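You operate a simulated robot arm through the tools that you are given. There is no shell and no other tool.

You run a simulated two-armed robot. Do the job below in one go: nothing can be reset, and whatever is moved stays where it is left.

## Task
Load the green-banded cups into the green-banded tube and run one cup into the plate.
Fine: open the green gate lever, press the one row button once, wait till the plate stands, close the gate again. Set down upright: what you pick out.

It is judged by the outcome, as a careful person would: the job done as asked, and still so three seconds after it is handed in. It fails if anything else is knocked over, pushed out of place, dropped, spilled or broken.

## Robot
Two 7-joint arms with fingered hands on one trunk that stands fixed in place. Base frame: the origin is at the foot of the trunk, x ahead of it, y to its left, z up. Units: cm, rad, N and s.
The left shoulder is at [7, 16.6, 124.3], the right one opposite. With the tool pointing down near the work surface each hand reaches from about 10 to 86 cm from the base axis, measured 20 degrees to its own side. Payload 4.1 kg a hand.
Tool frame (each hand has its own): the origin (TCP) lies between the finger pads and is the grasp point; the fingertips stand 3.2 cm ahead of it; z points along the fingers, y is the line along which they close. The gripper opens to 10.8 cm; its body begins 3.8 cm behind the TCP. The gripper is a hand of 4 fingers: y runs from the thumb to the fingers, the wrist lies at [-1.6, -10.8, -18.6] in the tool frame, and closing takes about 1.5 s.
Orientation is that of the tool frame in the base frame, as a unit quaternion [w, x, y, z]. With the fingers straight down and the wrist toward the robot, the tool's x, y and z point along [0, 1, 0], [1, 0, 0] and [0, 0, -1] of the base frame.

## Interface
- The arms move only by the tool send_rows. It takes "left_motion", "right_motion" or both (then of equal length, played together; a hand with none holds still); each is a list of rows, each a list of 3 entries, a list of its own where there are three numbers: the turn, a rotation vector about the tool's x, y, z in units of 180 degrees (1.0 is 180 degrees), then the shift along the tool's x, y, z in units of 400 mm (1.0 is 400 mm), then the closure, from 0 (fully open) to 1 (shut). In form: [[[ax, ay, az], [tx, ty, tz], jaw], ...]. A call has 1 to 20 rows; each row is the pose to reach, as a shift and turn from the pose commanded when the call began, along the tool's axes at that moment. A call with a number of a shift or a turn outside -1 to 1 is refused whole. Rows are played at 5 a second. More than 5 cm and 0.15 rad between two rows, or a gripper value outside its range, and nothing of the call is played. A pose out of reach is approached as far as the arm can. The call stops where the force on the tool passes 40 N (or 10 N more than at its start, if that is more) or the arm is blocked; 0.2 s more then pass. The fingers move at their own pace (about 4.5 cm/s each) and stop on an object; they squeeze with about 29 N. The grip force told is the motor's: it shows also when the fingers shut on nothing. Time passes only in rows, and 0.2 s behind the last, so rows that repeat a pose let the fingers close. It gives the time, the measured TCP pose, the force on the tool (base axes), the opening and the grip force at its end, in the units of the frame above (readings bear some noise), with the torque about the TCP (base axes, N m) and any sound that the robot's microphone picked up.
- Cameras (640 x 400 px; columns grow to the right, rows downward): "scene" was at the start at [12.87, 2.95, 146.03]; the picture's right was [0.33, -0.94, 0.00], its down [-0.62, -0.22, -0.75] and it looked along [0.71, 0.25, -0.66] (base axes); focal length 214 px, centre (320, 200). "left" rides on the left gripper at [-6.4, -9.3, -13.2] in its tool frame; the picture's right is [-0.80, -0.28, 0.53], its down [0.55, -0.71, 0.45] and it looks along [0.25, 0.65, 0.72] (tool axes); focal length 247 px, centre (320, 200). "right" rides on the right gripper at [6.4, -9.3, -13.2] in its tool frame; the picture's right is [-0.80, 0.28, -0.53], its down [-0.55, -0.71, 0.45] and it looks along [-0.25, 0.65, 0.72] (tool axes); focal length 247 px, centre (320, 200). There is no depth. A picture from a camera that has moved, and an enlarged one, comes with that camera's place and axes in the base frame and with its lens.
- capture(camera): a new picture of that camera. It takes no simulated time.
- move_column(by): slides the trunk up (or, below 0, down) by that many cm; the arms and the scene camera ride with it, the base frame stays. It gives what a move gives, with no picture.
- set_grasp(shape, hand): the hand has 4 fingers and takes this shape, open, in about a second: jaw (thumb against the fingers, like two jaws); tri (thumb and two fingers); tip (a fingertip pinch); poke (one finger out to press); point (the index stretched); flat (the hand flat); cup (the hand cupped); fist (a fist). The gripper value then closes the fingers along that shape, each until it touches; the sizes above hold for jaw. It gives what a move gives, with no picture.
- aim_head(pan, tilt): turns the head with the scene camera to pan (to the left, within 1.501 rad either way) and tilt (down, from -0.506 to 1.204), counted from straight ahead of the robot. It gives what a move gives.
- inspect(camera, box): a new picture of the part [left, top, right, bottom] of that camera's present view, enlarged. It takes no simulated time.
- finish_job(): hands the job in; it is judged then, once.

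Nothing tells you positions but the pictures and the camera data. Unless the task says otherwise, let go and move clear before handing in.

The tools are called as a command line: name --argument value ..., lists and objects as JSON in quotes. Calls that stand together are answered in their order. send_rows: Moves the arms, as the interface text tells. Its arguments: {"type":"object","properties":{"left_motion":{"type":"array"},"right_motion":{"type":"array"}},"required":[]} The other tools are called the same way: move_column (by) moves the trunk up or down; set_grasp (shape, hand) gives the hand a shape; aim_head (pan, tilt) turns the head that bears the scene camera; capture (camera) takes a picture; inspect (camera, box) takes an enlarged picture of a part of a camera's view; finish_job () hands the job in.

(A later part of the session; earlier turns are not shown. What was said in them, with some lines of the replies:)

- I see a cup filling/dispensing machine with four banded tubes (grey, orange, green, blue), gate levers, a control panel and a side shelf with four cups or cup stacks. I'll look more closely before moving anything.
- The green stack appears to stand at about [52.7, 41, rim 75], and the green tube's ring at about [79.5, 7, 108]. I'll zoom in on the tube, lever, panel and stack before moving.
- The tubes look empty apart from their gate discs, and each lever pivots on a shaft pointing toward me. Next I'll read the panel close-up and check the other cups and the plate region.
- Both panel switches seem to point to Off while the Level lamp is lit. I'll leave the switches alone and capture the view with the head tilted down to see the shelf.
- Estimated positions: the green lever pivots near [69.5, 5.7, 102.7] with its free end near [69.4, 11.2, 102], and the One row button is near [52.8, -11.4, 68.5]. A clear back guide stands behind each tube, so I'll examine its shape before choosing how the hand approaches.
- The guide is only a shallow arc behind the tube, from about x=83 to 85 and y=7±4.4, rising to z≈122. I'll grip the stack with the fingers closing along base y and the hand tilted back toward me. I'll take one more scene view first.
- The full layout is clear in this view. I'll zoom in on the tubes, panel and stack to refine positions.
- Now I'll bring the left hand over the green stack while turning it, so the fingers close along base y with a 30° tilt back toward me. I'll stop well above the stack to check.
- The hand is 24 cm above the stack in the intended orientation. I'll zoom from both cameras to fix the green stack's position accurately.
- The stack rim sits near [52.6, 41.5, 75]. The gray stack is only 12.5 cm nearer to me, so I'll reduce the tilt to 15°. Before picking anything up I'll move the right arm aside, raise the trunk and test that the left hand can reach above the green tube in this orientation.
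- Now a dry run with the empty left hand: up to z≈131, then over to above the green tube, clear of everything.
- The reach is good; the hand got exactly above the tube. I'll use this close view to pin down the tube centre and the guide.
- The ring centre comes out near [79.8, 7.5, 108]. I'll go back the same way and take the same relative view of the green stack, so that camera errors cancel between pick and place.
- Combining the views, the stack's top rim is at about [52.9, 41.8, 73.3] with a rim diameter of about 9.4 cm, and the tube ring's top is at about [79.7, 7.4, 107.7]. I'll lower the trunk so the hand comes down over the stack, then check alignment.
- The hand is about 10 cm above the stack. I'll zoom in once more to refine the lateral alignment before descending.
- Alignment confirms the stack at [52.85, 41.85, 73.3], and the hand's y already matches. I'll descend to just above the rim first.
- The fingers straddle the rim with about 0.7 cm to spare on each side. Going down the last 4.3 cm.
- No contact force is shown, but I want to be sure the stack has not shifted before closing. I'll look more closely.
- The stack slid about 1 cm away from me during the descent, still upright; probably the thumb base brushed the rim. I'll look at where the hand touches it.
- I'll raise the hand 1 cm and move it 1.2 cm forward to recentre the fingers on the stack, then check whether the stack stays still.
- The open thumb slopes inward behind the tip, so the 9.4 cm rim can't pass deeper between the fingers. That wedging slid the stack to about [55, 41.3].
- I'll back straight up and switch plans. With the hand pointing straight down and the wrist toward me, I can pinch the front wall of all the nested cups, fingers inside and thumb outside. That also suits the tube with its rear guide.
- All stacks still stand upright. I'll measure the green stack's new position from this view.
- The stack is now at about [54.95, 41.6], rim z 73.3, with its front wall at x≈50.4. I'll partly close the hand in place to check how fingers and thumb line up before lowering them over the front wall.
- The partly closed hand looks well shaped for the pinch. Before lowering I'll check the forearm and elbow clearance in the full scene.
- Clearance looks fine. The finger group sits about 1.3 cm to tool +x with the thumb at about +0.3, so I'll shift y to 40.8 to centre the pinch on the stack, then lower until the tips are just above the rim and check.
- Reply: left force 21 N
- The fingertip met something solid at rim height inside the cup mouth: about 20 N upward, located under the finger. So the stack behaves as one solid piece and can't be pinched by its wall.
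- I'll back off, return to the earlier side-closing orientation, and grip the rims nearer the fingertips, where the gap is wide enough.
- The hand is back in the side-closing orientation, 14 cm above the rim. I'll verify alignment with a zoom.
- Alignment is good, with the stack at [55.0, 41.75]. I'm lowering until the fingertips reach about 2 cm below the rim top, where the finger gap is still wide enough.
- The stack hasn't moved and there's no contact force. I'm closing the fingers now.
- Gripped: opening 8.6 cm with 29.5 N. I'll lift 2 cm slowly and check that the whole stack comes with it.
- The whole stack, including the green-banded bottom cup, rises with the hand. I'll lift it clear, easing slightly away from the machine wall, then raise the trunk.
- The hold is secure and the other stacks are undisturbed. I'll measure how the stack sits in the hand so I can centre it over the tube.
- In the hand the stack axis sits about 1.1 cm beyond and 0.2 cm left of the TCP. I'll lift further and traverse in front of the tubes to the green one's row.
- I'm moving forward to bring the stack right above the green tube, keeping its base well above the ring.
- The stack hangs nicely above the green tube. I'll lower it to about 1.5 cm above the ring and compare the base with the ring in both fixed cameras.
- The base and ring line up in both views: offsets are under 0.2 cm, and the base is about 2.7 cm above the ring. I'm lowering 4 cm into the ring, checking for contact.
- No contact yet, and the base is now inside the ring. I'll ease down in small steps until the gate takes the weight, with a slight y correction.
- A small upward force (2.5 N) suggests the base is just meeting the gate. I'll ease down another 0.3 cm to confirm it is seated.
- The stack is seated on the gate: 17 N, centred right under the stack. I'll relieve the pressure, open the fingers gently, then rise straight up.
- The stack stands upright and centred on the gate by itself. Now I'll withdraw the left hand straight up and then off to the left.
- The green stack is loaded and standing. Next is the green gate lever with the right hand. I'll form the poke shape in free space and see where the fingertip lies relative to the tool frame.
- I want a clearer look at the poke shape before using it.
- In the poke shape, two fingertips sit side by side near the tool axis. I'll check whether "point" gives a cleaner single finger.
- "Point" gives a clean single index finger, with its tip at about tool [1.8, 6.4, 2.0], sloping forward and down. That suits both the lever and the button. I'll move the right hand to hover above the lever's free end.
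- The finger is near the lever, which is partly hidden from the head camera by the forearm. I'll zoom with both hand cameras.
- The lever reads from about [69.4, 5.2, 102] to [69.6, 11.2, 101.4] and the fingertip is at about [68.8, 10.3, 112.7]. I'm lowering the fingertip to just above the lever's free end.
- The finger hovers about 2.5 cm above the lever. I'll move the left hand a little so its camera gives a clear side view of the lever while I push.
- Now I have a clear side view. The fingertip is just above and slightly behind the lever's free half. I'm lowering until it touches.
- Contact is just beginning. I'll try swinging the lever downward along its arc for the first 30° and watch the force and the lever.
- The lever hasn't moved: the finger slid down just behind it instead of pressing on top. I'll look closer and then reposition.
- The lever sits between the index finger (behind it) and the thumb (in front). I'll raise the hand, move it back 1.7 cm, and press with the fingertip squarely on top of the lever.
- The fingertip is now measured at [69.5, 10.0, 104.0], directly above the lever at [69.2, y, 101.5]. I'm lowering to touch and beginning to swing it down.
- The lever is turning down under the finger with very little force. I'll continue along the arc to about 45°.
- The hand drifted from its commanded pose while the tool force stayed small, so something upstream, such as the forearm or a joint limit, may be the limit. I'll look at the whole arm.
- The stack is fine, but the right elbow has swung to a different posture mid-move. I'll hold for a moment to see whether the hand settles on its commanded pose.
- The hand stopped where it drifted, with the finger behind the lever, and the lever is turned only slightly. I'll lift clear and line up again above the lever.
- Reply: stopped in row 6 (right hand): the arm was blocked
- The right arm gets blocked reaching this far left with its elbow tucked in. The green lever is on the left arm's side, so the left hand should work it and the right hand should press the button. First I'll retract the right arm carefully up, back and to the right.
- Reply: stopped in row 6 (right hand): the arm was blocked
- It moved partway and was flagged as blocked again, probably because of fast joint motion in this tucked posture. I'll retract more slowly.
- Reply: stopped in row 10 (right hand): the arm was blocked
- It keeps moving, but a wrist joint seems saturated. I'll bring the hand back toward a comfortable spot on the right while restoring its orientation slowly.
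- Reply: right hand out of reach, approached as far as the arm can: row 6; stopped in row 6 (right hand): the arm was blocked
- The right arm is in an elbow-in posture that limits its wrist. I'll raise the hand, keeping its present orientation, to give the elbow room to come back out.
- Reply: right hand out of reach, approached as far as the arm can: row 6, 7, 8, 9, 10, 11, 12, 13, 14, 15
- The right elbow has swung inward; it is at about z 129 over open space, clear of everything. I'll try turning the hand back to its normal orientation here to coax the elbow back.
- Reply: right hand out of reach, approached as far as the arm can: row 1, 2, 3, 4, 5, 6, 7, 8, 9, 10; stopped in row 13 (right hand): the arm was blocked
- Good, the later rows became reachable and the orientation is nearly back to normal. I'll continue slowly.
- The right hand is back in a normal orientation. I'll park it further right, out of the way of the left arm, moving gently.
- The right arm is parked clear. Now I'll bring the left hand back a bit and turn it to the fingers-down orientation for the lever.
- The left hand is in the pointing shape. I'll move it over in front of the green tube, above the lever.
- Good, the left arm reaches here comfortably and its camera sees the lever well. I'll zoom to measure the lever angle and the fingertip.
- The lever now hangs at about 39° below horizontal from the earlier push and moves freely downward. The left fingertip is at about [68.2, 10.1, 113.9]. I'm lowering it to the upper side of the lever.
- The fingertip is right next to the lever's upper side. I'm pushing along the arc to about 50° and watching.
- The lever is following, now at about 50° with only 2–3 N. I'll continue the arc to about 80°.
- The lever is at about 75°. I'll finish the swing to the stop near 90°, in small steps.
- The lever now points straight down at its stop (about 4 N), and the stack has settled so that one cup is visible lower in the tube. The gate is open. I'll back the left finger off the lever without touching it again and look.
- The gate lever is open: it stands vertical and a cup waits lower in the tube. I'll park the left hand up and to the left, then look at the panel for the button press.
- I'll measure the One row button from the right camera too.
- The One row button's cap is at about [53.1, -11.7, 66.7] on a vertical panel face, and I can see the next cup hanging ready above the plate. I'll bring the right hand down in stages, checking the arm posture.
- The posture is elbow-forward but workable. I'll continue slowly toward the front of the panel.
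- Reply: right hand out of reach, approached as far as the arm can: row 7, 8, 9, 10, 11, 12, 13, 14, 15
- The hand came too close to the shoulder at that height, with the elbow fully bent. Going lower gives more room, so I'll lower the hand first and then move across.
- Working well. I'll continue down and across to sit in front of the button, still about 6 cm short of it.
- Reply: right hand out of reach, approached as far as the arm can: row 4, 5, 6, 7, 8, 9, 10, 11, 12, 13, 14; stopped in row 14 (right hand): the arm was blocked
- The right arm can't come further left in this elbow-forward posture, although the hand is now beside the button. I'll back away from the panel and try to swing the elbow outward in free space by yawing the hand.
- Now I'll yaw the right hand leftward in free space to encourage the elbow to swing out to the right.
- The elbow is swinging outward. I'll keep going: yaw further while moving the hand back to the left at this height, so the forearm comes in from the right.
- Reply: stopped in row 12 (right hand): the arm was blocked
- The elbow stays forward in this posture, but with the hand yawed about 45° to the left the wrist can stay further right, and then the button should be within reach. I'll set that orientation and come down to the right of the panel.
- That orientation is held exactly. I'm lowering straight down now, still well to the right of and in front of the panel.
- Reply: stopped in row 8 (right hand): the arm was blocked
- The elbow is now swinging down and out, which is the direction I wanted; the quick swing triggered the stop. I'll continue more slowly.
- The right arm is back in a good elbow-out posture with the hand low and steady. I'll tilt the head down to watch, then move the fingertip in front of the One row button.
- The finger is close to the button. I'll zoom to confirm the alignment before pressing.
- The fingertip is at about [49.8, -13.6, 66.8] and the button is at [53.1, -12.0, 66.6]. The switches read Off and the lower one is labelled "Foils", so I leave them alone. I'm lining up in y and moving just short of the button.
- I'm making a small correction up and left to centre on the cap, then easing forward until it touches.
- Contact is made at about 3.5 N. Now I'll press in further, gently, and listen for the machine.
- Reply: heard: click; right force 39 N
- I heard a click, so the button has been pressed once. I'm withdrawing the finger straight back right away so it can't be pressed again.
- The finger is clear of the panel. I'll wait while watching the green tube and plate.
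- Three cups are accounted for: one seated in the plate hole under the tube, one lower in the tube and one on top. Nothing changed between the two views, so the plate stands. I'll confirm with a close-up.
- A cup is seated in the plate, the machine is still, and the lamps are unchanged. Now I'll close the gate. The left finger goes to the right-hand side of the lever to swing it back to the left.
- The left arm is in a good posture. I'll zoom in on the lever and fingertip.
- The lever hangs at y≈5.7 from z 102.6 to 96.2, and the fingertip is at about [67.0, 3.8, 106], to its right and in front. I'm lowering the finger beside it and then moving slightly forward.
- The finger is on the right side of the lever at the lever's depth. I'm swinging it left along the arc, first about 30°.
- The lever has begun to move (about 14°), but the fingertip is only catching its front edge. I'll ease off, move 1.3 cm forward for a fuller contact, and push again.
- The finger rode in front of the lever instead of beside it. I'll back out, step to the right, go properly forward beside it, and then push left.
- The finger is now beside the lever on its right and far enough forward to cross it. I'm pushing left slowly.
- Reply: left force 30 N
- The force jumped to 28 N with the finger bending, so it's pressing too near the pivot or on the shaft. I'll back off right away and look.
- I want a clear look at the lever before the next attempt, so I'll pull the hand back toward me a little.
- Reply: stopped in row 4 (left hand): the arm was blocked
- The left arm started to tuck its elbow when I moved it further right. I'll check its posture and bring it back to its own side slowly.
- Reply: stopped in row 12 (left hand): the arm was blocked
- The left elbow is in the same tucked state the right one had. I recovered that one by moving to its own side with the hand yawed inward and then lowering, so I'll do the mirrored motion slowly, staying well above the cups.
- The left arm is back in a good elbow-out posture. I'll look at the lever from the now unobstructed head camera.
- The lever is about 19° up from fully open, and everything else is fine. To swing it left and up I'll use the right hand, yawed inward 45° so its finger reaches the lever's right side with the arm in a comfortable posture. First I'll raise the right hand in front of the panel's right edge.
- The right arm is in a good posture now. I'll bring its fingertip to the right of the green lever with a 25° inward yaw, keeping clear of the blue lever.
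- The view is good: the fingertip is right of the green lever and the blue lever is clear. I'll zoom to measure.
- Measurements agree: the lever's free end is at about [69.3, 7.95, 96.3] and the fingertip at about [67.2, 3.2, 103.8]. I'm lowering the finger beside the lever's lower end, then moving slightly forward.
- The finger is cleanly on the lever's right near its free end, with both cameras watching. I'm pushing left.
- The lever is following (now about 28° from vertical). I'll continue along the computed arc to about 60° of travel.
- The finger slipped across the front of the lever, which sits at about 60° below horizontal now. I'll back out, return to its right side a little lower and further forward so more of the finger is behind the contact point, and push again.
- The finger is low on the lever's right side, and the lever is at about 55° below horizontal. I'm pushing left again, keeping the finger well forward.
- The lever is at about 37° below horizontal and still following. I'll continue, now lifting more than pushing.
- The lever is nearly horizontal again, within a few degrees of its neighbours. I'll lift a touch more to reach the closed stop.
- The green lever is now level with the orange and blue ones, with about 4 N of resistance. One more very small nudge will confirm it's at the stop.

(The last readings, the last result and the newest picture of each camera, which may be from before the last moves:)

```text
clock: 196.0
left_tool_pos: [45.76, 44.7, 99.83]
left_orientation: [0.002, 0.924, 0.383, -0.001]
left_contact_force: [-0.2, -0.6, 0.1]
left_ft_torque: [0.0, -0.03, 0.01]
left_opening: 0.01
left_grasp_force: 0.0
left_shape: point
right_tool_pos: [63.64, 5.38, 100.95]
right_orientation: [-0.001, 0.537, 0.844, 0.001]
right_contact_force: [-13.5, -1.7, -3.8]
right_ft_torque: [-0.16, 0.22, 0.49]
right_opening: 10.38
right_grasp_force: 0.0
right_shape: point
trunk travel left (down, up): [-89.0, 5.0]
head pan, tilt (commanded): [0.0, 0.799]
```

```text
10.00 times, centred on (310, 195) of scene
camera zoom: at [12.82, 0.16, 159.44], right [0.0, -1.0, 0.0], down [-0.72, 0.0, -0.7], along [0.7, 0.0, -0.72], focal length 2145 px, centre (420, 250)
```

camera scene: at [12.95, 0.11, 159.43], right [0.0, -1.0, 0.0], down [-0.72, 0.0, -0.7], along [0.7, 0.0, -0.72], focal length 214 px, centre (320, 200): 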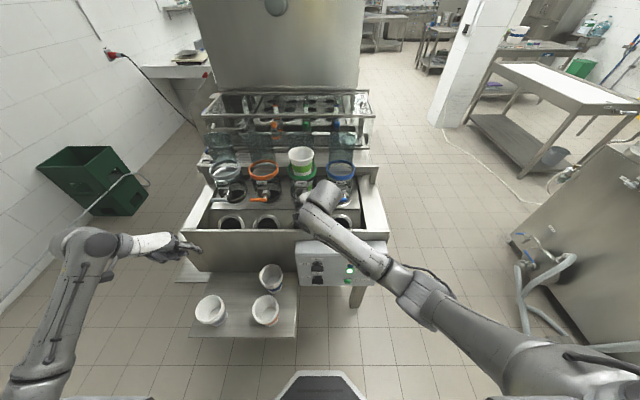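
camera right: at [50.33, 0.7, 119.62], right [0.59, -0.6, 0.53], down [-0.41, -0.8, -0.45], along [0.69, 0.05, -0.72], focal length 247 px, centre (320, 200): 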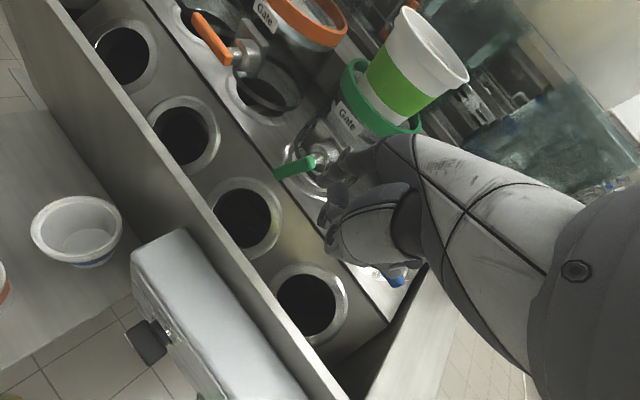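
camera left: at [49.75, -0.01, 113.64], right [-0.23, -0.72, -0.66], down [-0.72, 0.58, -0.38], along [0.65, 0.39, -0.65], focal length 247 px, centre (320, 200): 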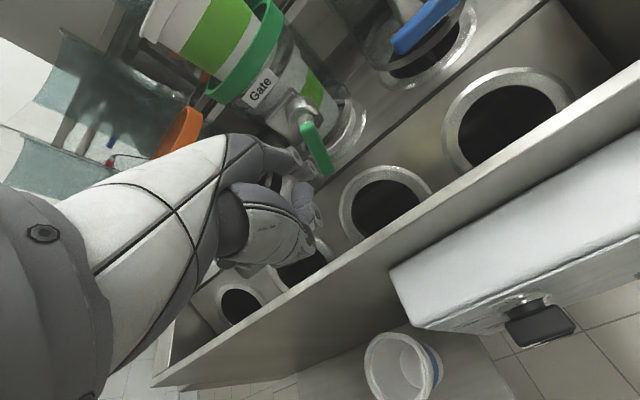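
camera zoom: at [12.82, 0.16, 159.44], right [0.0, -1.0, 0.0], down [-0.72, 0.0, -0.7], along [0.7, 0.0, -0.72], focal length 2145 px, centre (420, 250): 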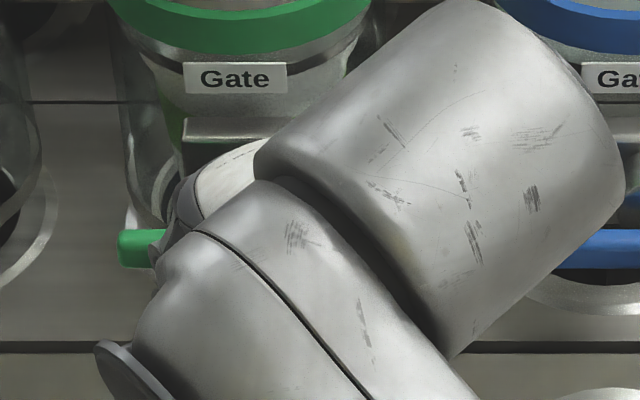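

It looks aligned with the blue lever. I'll back the finger straight out and check that the lever stays put.

send_rows --right_motion '[[[0, 0, 0], [0.003, -0.007, 0.008], 0], [[0, 0, 0], [0.02, -0.045, 0.008], 0], [[0, 0, 0], [0.0423, -0.0906, 0.005], 0], [[0, 0, 0], [0.0423, -0.0906, 0.0], 0], [[0, 0, 0], [0.01, -0.13, -0.02], 0], [[0, 0, 0], [-0.04, -0.17, -0.05], 0], [[0, 0, 0], [-0.09, -0.21, -0.08], 0], [[0, 0, 0], [-0.14, -0.25, -0.11], 0], [[0, 0, 0], [-0.19, -0.29, -0.13], 0], [[0, 0, 0], [-0.24, -0.33, -0.14], 0], [[0, 0, 0], [-0.24, -0.33, -0.14], 0]]'

capture --camera "scene"

inspect --camera "scene" --box '[240, 140, 370, 230]'

capture --camera "right"

```text
clock: 198.4
left_tool_pos: [45.7, 44.76, 99.9]
left_orientation: [0.002, 0.923, 0.384, 0.0]
left_contact_force: [0.3, 0.0, 0.2]
left_ft_torque: [-0.01, 0.01, 0.0]
left_opening: 0.01
left_grasp_force: 0.0
left_shape: point
right_tool_pos: [55.71, -8.82, 106.41]
right_orientation: [-0.001, 0.537, 0.843, 0.0]
right_contact_force: [-0.4, -0.4, 0.3]
right_ft_torque: [0.02, -0.03, -0.01]
right_opening: 10.34
right_grasp_force: 0.0
right_shape: point
trunk travel left (down, up): [-89.0, 5.0]
head pan, tilt (commanded): [0.0, 0.799]
```

```text
taken
camera scene: at [13.02, 0.22, 159.42], right [0.0, -1.0, 0.0], down [-0.72, 0.0, -0.7], along [0.7, 0.0, -0.72], focal length 214 px, centre (320, 200)
```

scene: 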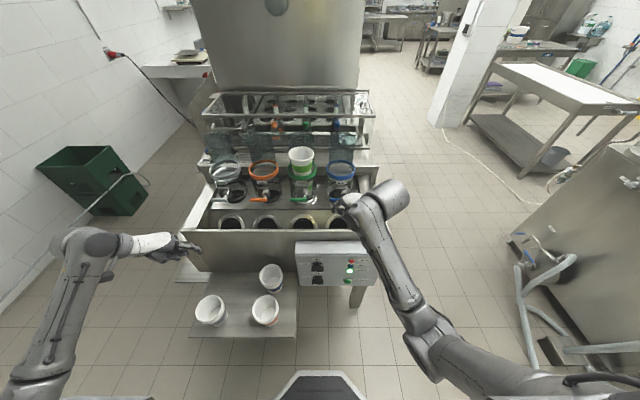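

```text
4.44 times, centred on (305, 185) of scene
camera zoom: at [13.02, 0.22, 159.42], right [0.0, -1.0, 0.0], down [-0.72, 0.0, -0.7], along [0.7, 0.0, -0.72], focal length 953 px, centre (387, 267)
```

zoom: 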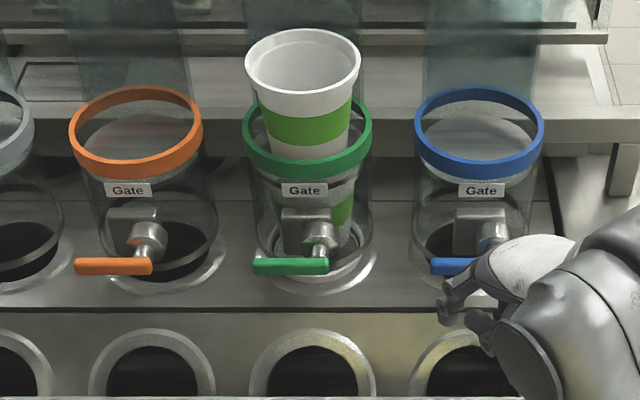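

```text
taken
camera right: at [44.59, -6.8, 119.7], right [0.59, -0.6, 0.53], down [-0.41, -0.8, -0.45], along [0.69, 0.05, -0.72], focal length 247 px, centre (320, 200)
```

right: 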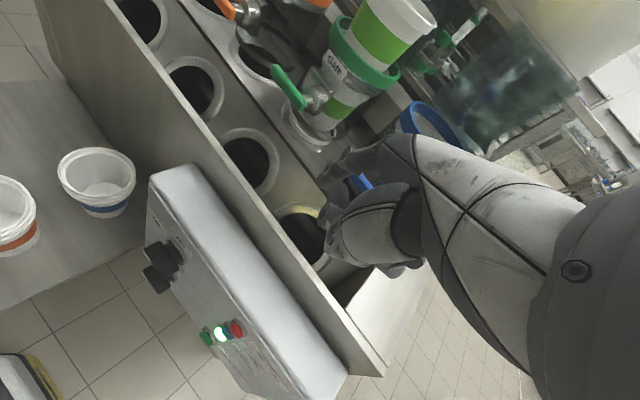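

The green lever is horizontal again, parallel with its neighbours, and the cups stand. I'll withdraw the right hand fully and check everything once more.

send_rows --right_motion '[[[0, 0, 0], [-0.03, -0.04, -0.01], 0], [[0, 0, 0], [-0.07, -0.08, -0.02], 0], [[0, 0, 0], [-0.11, -0.12, -0.03], 0], [[0, 0, 0], [-0.16, -0.16, -0.03], 0], [[0, 0, 0], [-0.21, -0.19, -0.03], 0], [[0, 0, 0], [-0.26, -0.22, -0.03], 0], [[0, 0, 0], [-0.31, -0.24, -0.03], 0], [[0, 0, 0], [-0.37, -0.26, -0.03], 0], [[0, 0, 0], [-0.43, -0.27, -0.03], 0], [[0, 0, 0], [-0.43, -0.27, -0.03], 0]]'

capture --camera "scene"

inspect --camera "scene" --box '[205, 150, 365, 240]'

inspect --camera "scene" --box '[282, 160, 327, 215]'

inspect --camera "scene" --box '[180, 235, 400, 345]'

```text
clock: 200.6
left_tool_pos: [45.87, 44.69, 99.75]
left_orientation: [0.001, 0.924, 0.383, -0.001]
left_contact_force: [-0.9, -0.8, -0.6]
left_ft_torque: [0.0, -0.03, -0.03]
left_opening: 0.0
left_grasp_force: 0.1
left_shape: point
right_tool_pos: [53.39, -29.16, 107.69]
right_orientation: [0.0, 0.537, 0.844, 0.001]
right_contact_force: [-0.3, 0.0, -0.7]
right_ft_torque: [-0.03, -0.01, 0.01]
right_opening: 10.37
right_grasp_force: 0.1
right_shape: point
trunk travel left (down, up): [-89.0, 5.0]
head pan, tilt (commanded): [0.0, 0.799]
```

```text
taken
camera scene: at [13.01, 0.21, 159.42], right [0.0, -1.0, 0.0], down [-0.72, 0.0, -0.7], along [0.7, 0.0, -0.72], focal length 214 px, centre (320, 200)
```

scene: 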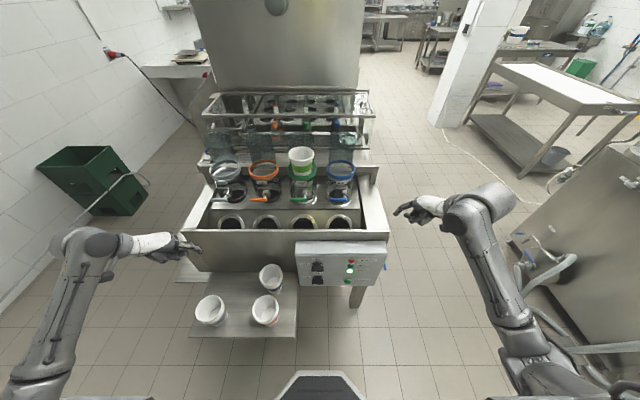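

```text
4.00 times, centred on (285, 195) of scene
camera zoom: at [13.01, 0.21, 159.42], right [0.0, -1.0, 0.0], down [-0.72, 0.0, -0.7], along [0.7, 0.0, -0.72], focal length 858 px, centre (460, 220)
```

zoom: 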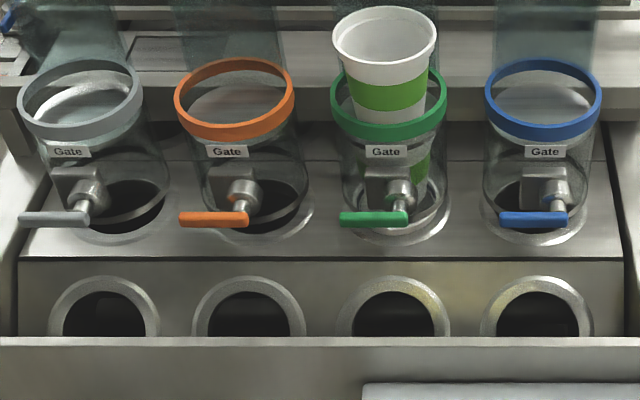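

```text
7.27 times, centred on (304, 188) of scene
camera zoom: at [13.01, 0.21, 159.42], right [0.0, -1.0, 0.0], down [-0.72, 0.0, -0.7], along [0.7, 0.0, -0.72], focal length 1560 px, centre (433, 291)
```

zoom: 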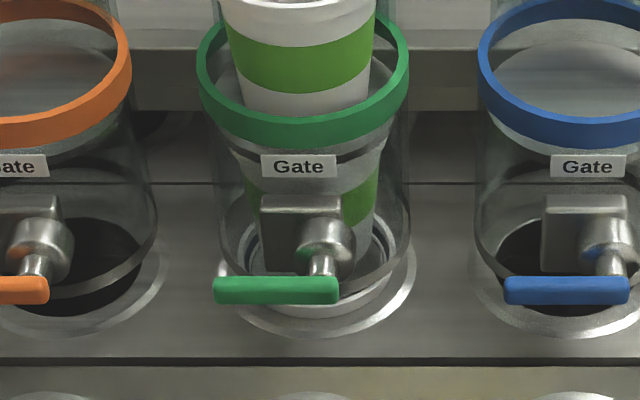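

```text
2.91 times, centred on (290, 290) of scene
camera zoom: at [13.01, 0.21, 159.42], right [0.0, -1.0, 0.0], down [-0.72, 0.0, -0.7], along [0.7, 0.0, -0.72], focal length 624 px, centre (407, -62)
```

zoom: 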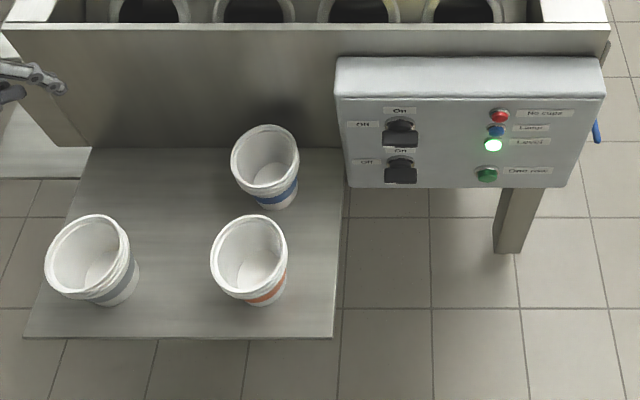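

The final check looks right:
- **Cups:** one green-banded cup is seated in the plate, and the other two stand upright in the green tube.
- **Gate:** the green lever is closed, level with the other three.
- **Panel:** the switches are untouched and the button was pressed once (one click).
- **Surroundings:** the other cup stacks are where they were, and both hands are clear.

I'm handing in the job.

finish_job

```text
The job is handed in.
```

The job is done and handed in: the green-banded cups are in the green tube and one cup has been run into the plate. I don't have the judge's result.

- **Loading:** I set the green-banded stack upright in the green tube, resting on the closed gate.
- **Running one cup:** I opened the gate lever and pressed One row once, hearing one click. I waited until nothing in the green tube or plate was moving before closing the gate. One cup is seated in the plate; the other two stand upright in the tube, one of them lower down below the ring.
- **Gate:** The green lever is back level with the other three. I didn't feel a hard stop at the end, so I judged it closed by comparing it with the other levers.
- **Surroundings:** The other three cup stacks, the other levers and the panel switches look as they were. The green stack slid about 2 cm on the shelf while I was getting hold of it, but stayed upright.

The lever and the button took several tries because both arms got stuck in awkward positions along the way. Both hands finished clear of the machine.
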